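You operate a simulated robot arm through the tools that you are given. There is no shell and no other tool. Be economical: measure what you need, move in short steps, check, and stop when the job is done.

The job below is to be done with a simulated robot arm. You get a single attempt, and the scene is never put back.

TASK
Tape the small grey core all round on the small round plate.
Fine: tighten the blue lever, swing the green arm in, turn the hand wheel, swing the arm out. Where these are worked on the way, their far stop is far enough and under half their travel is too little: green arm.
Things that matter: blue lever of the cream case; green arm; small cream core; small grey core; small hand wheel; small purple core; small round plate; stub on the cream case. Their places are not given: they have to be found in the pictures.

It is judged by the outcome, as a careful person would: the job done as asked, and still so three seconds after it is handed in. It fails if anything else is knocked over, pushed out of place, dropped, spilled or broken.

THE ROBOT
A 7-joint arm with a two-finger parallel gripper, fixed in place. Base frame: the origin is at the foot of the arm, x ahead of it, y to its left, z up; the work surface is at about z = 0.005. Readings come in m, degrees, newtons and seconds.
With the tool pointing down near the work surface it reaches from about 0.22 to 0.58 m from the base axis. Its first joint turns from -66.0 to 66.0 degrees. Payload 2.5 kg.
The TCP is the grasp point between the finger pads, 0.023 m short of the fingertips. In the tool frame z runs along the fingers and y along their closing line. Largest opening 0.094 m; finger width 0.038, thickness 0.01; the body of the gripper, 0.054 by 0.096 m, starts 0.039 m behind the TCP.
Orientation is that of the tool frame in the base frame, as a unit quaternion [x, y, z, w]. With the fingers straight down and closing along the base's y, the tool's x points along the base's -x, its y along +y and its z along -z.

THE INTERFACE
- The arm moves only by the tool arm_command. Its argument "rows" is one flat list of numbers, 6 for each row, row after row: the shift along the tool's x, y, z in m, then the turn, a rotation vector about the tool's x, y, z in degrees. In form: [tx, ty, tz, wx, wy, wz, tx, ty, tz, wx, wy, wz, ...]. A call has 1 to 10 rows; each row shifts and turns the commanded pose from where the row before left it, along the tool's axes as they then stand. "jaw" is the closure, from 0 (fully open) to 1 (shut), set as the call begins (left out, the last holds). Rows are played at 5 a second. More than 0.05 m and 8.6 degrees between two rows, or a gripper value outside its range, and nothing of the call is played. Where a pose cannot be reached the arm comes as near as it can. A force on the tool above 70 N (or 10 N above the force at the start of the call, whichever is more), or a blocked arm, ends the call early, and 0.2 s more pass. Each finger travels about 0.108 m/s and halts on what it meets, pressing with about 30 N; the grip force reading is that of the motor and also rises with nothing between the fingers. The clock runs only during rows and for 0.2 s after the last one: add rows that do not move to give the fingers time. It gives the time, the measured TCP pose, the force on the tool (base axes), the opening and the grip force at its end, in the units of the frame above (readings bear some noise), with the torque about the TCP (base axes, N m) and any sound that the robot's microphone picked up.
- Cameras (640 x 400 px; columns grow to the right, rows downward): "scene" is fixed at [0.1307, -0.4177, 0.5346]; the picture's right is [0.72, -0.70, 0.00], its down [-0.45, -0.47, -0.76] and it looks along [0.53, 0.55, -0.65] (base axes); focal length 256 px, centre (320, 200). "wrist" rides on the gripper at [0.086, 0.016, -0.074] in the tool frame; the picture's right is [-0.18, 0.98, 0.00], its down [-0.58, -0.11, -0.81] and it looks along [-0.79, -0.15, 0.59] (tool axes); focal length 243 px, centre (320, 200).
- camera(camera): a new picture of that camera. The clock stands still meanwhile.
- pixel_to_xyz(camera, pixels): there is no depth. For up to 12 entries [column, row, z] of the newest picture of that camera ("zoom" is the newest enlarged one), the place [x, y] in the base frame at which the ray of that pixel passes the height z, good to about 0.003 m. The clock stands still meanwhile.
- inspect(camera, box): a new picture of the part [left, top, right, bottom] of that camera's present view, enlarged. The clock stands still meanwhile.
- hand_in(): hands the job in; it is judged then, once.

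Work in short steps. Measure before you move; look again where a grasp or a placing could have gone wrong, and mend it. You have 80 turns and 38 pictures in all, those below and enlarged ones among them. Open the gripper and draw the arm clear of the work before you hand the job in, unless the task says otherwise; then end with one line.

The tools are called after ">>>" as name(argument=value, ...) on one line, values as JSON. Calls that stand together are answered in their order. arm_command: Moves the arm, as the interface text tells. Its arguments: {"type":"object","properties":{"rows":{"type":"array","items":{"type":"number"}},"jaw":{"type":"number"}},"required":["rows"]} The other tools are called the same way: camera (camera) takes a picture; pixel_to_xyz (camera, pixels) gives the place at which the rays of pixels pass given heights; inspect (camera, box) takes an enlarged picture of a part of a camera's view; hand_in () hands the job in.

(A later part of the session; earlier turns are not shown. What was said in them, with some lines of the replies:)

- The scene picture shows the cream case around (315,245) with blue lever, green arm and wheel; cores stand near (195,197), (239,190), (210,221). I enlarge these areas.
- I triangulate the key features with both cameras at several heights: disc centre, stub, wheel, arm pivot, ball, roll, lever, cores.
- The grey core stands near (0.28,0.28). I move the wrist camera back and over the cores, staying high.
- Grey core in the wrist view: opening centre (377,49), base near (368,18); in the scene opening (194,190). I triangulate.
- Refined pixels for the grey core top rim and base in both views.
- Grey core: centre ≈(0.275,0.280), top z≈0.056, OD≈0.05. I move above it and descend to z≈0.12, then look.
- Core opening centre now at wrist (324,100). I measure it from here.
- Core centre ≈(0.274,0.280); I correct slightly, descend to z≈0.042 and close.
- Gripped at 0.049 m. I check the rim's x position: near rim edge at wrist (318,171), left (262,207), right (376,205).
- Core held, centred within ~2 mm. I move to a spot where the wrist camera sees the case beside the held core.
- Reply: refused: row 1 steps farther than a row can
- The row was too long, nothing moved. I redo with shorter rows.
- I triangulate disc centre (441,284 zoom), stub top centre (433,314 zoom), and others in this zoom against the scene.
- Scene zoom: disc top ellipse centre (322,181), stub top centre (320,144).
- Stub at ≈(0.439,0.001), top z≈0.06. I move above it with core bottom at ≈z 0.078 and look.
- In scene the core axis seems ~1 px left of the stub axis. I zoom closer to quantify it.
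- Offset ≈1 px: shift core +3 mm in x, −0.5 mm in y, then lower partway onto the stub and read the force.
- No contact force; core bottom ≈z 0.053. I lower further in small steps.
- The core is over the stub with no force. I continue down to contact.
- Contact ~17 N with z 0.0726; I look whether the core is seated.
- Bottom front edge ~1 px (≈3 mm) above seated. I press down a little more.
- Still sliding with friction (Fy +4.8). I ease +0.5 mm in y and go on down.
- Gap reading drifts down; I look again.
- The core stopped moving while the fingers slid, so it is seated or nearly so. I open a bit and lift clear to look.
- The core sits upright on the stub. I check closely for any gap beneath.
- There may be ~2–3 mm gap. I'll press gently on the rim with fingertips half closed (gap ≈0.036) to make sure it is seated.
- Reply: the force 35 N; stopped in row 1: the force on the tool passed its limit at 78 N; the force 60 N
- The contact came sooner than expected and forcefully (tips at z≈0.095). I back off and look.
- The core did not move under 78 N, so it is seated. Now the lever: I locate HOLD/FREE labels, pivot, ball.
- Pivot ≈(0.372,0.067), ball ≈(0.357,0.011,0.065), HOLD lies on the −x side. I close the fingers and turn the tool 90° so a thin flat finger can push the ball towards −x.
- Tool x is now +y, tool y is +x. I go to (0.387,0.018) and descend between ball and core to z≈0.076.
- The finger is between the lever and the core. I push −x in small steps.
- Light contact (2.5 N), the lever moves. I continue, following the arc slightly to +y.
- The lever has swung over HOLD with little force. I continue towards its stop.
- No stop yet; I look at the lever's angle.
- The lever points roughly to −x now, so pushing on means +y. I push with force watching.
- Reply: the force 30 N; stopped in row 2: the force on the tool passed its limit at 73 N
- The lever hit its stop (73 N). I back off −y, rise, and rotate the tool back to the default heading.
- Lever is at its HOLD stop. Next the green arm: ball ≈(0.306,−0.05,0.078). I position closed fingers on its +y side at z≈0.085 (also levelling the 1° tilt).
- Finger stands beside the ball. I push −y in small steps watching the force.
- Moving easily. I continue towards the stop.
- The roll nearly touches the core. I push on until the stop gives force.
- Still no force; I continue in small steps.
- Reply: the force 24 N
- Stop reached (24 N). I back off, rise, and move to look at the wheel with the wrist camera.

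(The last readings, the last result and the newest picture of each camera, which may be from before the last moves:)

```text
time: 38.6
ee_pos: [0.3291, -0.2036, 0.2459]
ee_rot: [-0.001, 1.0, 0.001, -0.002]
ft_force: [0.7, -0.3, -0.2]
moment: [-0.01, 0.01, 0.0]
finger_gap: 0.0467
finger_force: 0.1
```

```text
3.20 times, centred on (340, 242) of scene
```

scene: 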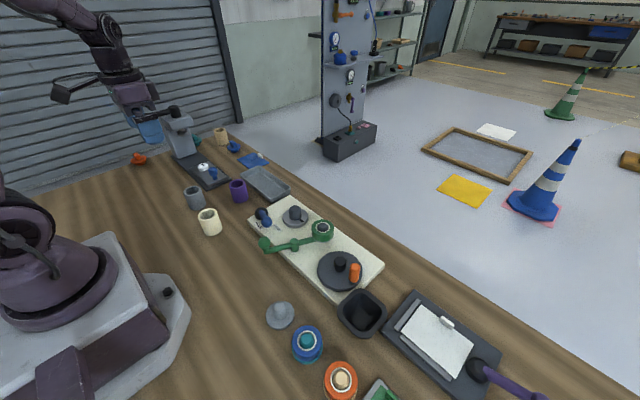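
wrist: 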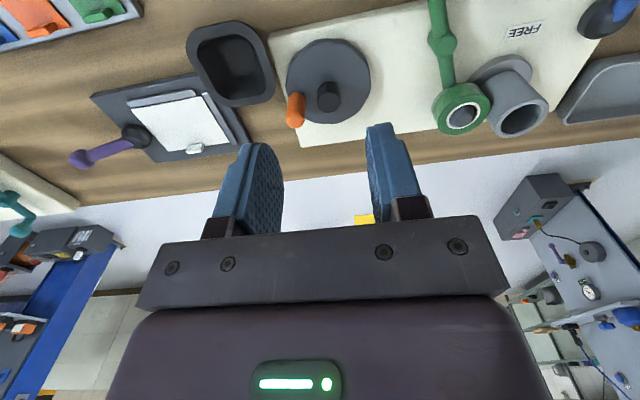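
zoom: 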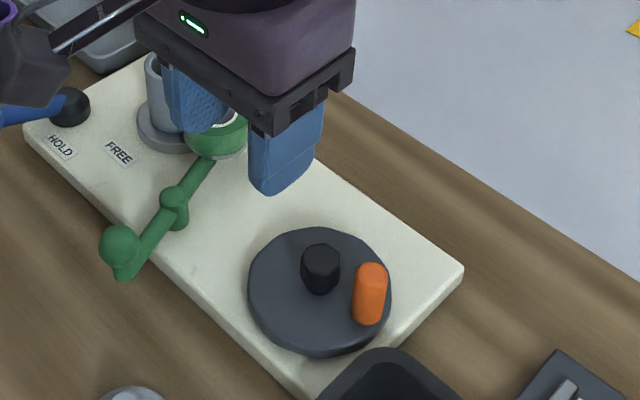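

Roll touches the core. I triangulate wheel centre, hub top and handle top/bottom from both views.

>>> pixel_to_xyz(camera="zoom", pixels=[[319, 287, 0.03], [319, 287, 0.04], [321, 252, 0.05], [321, 252, 0.06], [321, 252, 0.07], [371, 270, 0.06], [371, 270, 0.07], [371, 270, 0.08], [367, 315, 0.03], [367, 315, 0.04]])

>>> pixel_to_xyz(camera="wrist", pixels=[[328, 80, 0.03], [328, 80, 0.04], [327, 104, 0.05], [327, 104, 0.06], [327, 104, 0.07], [294, 120, 0.06], [294, 120, 0.07], [294, 120, 0.08], [298, 96, 0.03], [298, 96, 0.04]])

```text
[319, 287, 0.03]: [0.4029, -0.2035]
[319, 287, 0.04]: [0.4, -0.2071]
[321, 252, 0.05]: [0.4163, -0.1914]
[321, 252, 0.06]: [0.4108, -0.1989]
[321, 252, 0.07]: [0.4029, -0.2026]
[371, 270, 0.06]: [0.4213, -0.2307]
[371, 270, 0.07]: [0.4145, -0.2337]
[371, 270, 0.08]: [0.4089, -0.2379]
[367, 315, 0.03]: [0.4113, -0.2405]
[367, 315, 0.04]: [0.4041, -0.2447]
```

```text
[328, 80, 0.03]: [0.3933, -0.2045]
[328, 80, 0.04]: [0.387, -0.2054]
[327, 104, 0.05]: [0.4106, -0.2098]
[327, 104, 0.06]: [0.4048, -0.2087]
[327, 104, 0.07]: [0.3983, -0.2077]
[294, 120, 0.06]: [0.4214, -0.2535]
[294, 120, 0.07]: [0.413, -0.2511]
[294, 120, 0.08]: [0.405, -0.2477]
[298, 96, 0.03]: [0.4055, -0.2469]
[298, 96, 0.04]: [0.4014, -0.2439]
```

Hub centre ≈(0.401,−0.205), handle ≈(0.406,−0.243), radius ≈0.039. I'll push the handle with closed fingers around the circle; first go to the start point behind it, (0.4415,−0.212), z≈0.08.

>>> arm_command(rows=[-0.0375, -0.003, 0, 0, 0, 0, -0.0375, -0.003, 0, 0, 0, 0, -0.0374, -0.0025, 0, 0, 0, 0, 0, 0, 0.045, 0, 0, 0, 0, 0, 0.045, 0, 0, 0, 0, 0, 0.04, 0, 0, 0, 0, 0, 0.018, 0, 0, 0, 0, 0, 0.018, 0, 0, 0, 0, 0, 0, 0, 0, 0], jaw=1)

```text
time: 40.6
ee_pos: [0.4404, -0.2092, 0.0807]
ee_rot: [-0.002, 1.0, 0.001, -0.001]
ft_force: [0.1, 0.6, 0.2]
moment: [-0.01, 0.0, 0.0]
finger_gap: 0.0
finger_force: 29.5
```

In place with no contact. I push the first half turn clockwise.

>>> arm_command(rows=[0.00418, -0.01213, 0, 0, 0, 0, 0.00772, -0.01024, 0, 0, 0, 0, 0.01051, -0.00736, 0, 0, 0, 0, 0.01227, -0.00375, 0, 0, 0, 0])

>>> inspect(camera="scene", box=[270, 180, 390, 300])

```text
time: 41.6
ee_pos: [0.4033, -0.2457, 0.0813]
ee_rot: [-0.001, 1.0, 0.0, -0.002]
ft_force: [-0.6, 0.2, -0.6]
moment: [0.01, 0.01, 0.02]
finger_gap: 0.0
finger_force: 29.7
```

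```text
3.33 times, centred on (330, 240) of scene
```

zoom: 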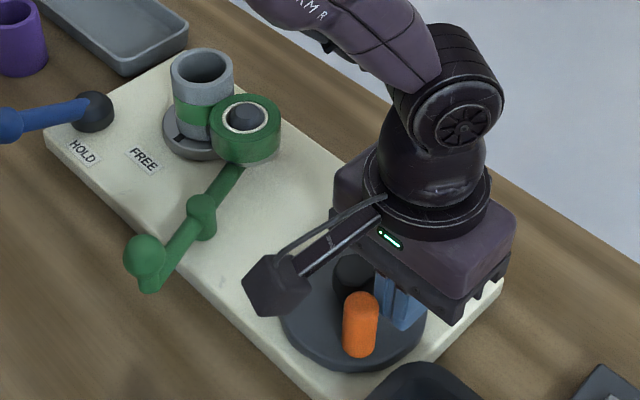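

It works: green tape is appearing on the core and the plate marker turned. I continue round.

>>> arm_command(rows=[0.01282, 0.00023, 0, 0, 0, 0, 0.01213, 0.00418, 0, 0, 0, 0, 0.01024, 0.00772, 0, 0, 0, 0, 0.00736, 0.01051, 0, 0, 0, 0, 0.00375, 0.01227, 0, 0, 0, 0, -0.00023, 0.01282, 0, 0, 0, 0])

>>> arm_command(rows=[-0.00418, 0.01213, 0, 0, 0, 0, -0.00772, 0.01024, 0, 0, 0, 0, -0.01051, 0.00736, 0, 0, 0, 0, -0.01227, 0.00375, 0, 0, 0, 0, -0.01282, -0.00023, 0, 0, 0, 0, -0.01213, -0.00418, 0, 0, 0, 0, -0.01024, -0.00772, 0, 0, 0, 0, -0.00736, -0.01051, 0, 0, 0, 0, -0.00375, -0.01227, 0, 0, 0, 0, 0.00023, -0.01282, 0, 0, 0, 0])

```text
time: 43.0
ee_pos: [0.3583, -0.1974, 0.0806]
ee_rot: [-0.001, 1.0, 0.001, -0.002]
ft_force: [0.2, 0.8, 0.5]
moment: [-0.01, 0.03, -0.01]
finger_gap: 0.0001
finger_force: 30.4
```

```text
time: 45.2
ee_pos: [0.4406, -0.2122, 0.0823]
ee_rot: [0.0, 1.0, 0.0, -0.001]
ft_force: [-1.2, 0.2, 0.1]
moment: [-0.01, 0.02, 0.0]
finger_gap: 0.0
finger_force: 29.9
```

One orbit done without trouble; I push another half orbit so the tape fully overlaps, then look.

>>> arm_command(rows=[0.00418, -0.01213, 0, 0, 0, 0, 0.00772, -0.01024, 0, 0, 0, 0, 0.01051, -0.00736, 0, 0, 0, 0, 0.01227, -0.00375, 0, 0, 0, 0, 0.01282, 0.00023, 0, 0, 0, 0, 0.01213, 0.00418, 0, 0, 0, 0, 0.01024, 0.00772, 0, 0, 0, 0])

>>> inspect(camera="scene", box=[270, 180, 390, 300])

```text
time: 46.8
ee_pos: [0.3671, -0.2327, 0.0801]
ee_rot: [-0.001, 1.0, 0.001, -0.002]
ft_force: [0.2, -1.5, -1.2]
moment: [0.01, 0.0, 0.04]
finger_gap: 0.0
finger_force: 29.6
```

```text
3.33 times, centred on (330, 240) of scene
```

zoom: 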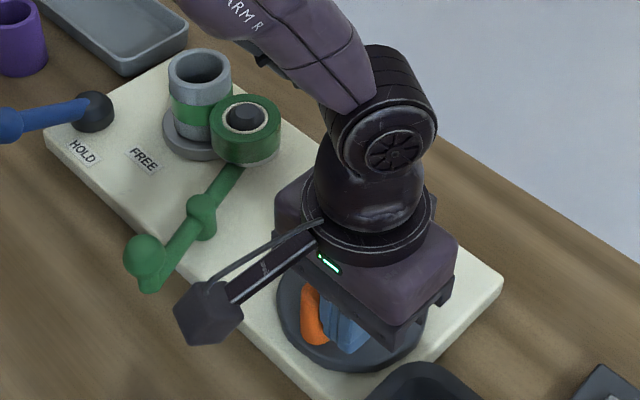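

Tape band runs round and the plate has turned well over a full turn (≈2:1 gearing from the marker). I back off, rise, and go to the −y side of the green ball (≈(0.306,−0.104)).

>>> arm_command(rows=[-0.003, -0.0022, 0, 0, 0, 0, 0, 0, -0.045, 0, 0, 0, 0, 0, -0.045, 0, 0, 0, 0.03, 0.035, 0, 0, 0, 0, 0.034, 0.048, 0, 0, 0, 0, 0, 0, 0, 0, 0, 0])

```text
refused: row 5 steps farther than a row can; nothing moved
```

Row 5 was too long; I split it.

>>> arm_command(rows=[-0.003, -0.0022, 0, 0, 0, 0, 0, 0, -0.045, 0, 0, 0, 0, 0, -0.045, 0, 0, 0, 0.022, 0.03, 0, 0, 0, 0, 0.022, 0.03, 0, 0, 0, 0, 0.02, 0.031, 0, 0, 0, 0, 0, 0, 0, 0, 0, 0])

```text
time: 48.4
ee_pos: [0.3093, -0.1432, 0.1707]
ee_rot: [-0.002, 1.0, 0.001, 0.0]
ft_force: [-0.9, 1.3, 0.5]
moment: [0.01, 0.0, 0.0]
finger_gap: 0.0
finger_force: 30.1
```

Now lower beside the ball and push +y.

>>> arm_command(rows=[0.002, 0, 0.04, 0, 0, 0, 0, 0, 0.045, 0, 0, 0, 0, 0, 0, 0, 0, 0, 0, 0.008, 0, 0, 0, 0, 0, 0.008, 0, 0, 0, 0, 0, 0.008, 0, 0, 0, 0, 0, 0.006, 0, 0, 0, 0, 0, 0.006, 0, 0, 0, 0])

>>> arm_command(rows=[0, 0.006, 0, 0, 0, 0, 0, 0.006, 0, 0, 0, 0, 0, 0.006, 0, 0, 0, 0, 0, 0.005, 0, 0, 0, 0])

```text
time: 50.2
ee_pos: [0.3062, -0.1083, 0.0851]
ee_rot: [-0.002, 1.0, 0.001, -0.001]
ft_force: [0.2, -0.8, -0.5]
moment: [0.02, 0.03, 0.01]
finger_gap: 0.0002
finger_force: 29.9
```

```text
time: 51.2
ee_pos: [0.3051, -0.0855, 0.0868]
ee_rot: [-0.002, 1.0, 0.001, -0.001]
ft_force: [0.3, -0.2, -0.8]
moment: [0.0, 0.0, 0.0]
finger_gap: 0.0
finger_force: 29.8
```

I continue in small steps until the stop answers.

>>> arm_command(rows=[0, 0.005, 0, 0, 0, 0, 0, 0.004, 0, 0, 0, 0, 0, 0.003, 0, 0, 0, 0])

>>> arm_command(rows=[0, 0.003, 0, 0, 0, 0, 0, 0.002, 0, 0, 0, 0])

```text
time: 52.0
ee_pos: [0.3062, -0.0737, 0.0848]
ee_rot: [-0.001, 1.0, 0.0, -0.001]
ft_force: [-2.0, -7.6, 4.2]
moment: [-0.07, 0.03, -0.03]
finger_gap: 0.0
finger_force: 30.1
```

```text
time: 52.6
ee_pos: [0.3057, -0.0731, 0.086]
ee_rot: [0.004, 1.0, -0.004, 0.0]
ft_force: [-1.1, -44.8, -2.0]
moment: [-0.6, 0.03, -0.02]
finger_gap: 0.0001
finger_force: 30.1
```

Stop reached (45 N). I back off −y, rise clear, open, and retreat, then look.

>>> arm_command(rows=[0, -0.008, 0, 0, 0, 0, 0, -0.006, 0, 0, 0, 0, 0, 0, -0.045, 0, 0, 0, 0, 0, -0.045, 0, 0, 0, 0, 0, -0.045, 0, 0, 0, 0.02, -0.03, -0.03, 0, 0, 0, 0.02, -0.03, -0.03, 0, 0, 0, 0, 0, 0, 0, 0, 0])

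>>> arm_command(rows=[0, 0, 0, 0, 0, 0, 0, 0, 0, 0, 0, 0, 0, 0, 0, 0, 0, 0], jaw=0)

>>> inspect(camera="scene", box=[230, 180, 390, 300])

```text
time: 54.4
ee_pos: [0.2664, -0.1444, 0.2837]
ee_rot: [-0.002, 1.0, 0.001, -0.002]
ft_force: [-0.5, 0.6, -0.9]
moment: [-0.01, -0.02, -0.03]
finger_gap: 0.0
finger_force: 30.4
```

```text
time: 55.2
ee_pos: [0.2671, -0.1448, 0.2829]
ee_rot: [-0.002, 1.0, 0.002, -0.001]
ft_force: [-0.6, 0.4, -0.6]
moment: [-0.01, 0.01, -0.01]
finger_gap: 0.0941
finger_force: 0.1
```

```text
3.33 times, centred on (310, 240) of scene
```

zoom: 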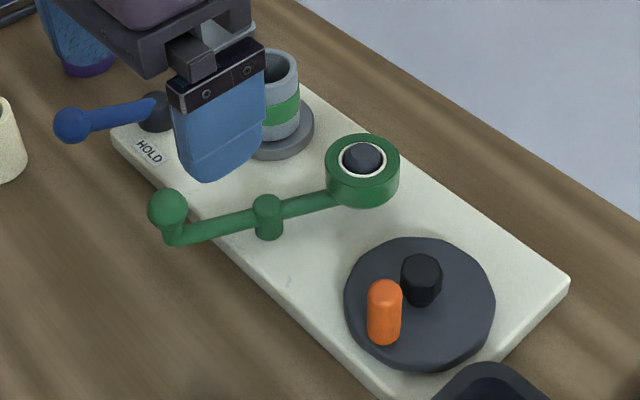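

Arm is out, lever on HOLD, tape band visible. To verify the hidden side I'll view the core from its far side with the wrist camera (2 pictures left): move over and turn the tool ~125°.

>>> arm_command(rows=[-0.034, 0.0343, 0, 0, 0, 0, -0.034, 0.0343, 0, 0, 0, 0, -0.034, 0.0343, 0, 0, 0, 0, -0.034, 0.0343, 0, 0, 0, 0, -0.034, 0.0343, 0, 0, 0, 0, -0.034, 0.0343, 0, 0, 0, 0, -0.034, 0.0343, 0, 0, 0, 0])

>>> arm_command(rows=[0, 0, 0, 0, 0, 8.4, 0, 0, 0, 0, 0, 8.4, 0, 0, 0, 0, 0, 8.4, 0, 0, 0, 0, 0, 8.4, 0, 0, 0, 0, 0, 8.4, 0, 0, 0, 0, 0, 8.4, 0, 0, 0, 0, 0, 8.4, 0, 0, 0, 0, 0, 8.4])

>>> arm_command(rows=[0, 0, 0, 0, 0, 8.4, 0, 0, 0, 0, 0, 8.4, 0, 0, 0, 0, 0, 8.4, 0, 0, 0, 0, 0, 8.4, 0, 0, 0, 0, 0, 8.4, 0, 0, 0, 0, 0, 8.4, 0, 0, 0.03, 0, 0, 8.4, 0, 0, 0.03, 0, 0, 0])

```text
time: 56.8
ee_pos: [0.5054, 0.1006, 0.2804]
ee_rot: [-0.003, 1.0, 0.002, -0.002]
ft_force: [-0.3, -0.3, 0.1]
moment: [0.01, -0.02, 0.01]
finger_gap: 0.0942
finger_force: 0.0
```

```text
time: 58.6
ee_pos: [0.5031, 0.0981, 0.2817]
ee_rot: [0.553, 0.833, 0.0, -0.002]
ft_force: [0.2, 0.2, -0.5]
moment: [0.0, 0.0, -0.01]
finger_gap: 0.0941
finger_force: 0.1
```

```text
time: 60.4
ee_pos: [0.503, 0.0988, 0.2188]
ee_rot: [0.891, 0.455, 0.0, -0.002]
ft_force: [0.9, 0.7, -0.8]
moment: [0.03, 0.02, -0.01]
finger_gap: 0.0938
finger_force: 0.0
```

Orientation reached; I take the wrist picture of the core's far side.

>>> camera(camera="wrist")

```text
0 pictures are left
```

wrist: 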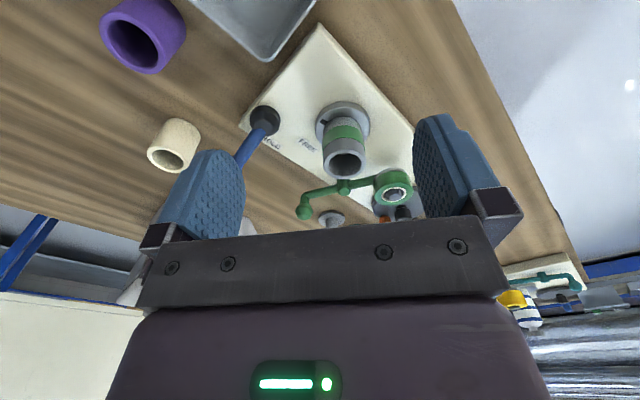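

The far side is taped right across as well, and lever, arm and neighbours are in place. I rise clear and hand in.

>>> arm_command(rows=[0, 0, -0.04, 0, 0, 0, 0, 0, -0.04, 0, 0, 0, 0, 0, 0, 0, 0, 0])

>>> hand_in()

```text
time: 61.2
ee_pos: [0.5037, 0.0989, 0.3008]
ee_rot: [0.891, 0.455, -0.002, -0.001]
ft_force: [0.6, 0.0, 1.2]
moment: [0.02, 0.04, 0.01]
finger_gap: 0.0938
finger_force: 0.0
```

```text
The job is handed in.
```

The small grey core is on the small round plate with tape visible on both the near and far sides. The blue lever is on HOLD, the green arm is swung out, and the gripper is open and clear; the job is handed in.
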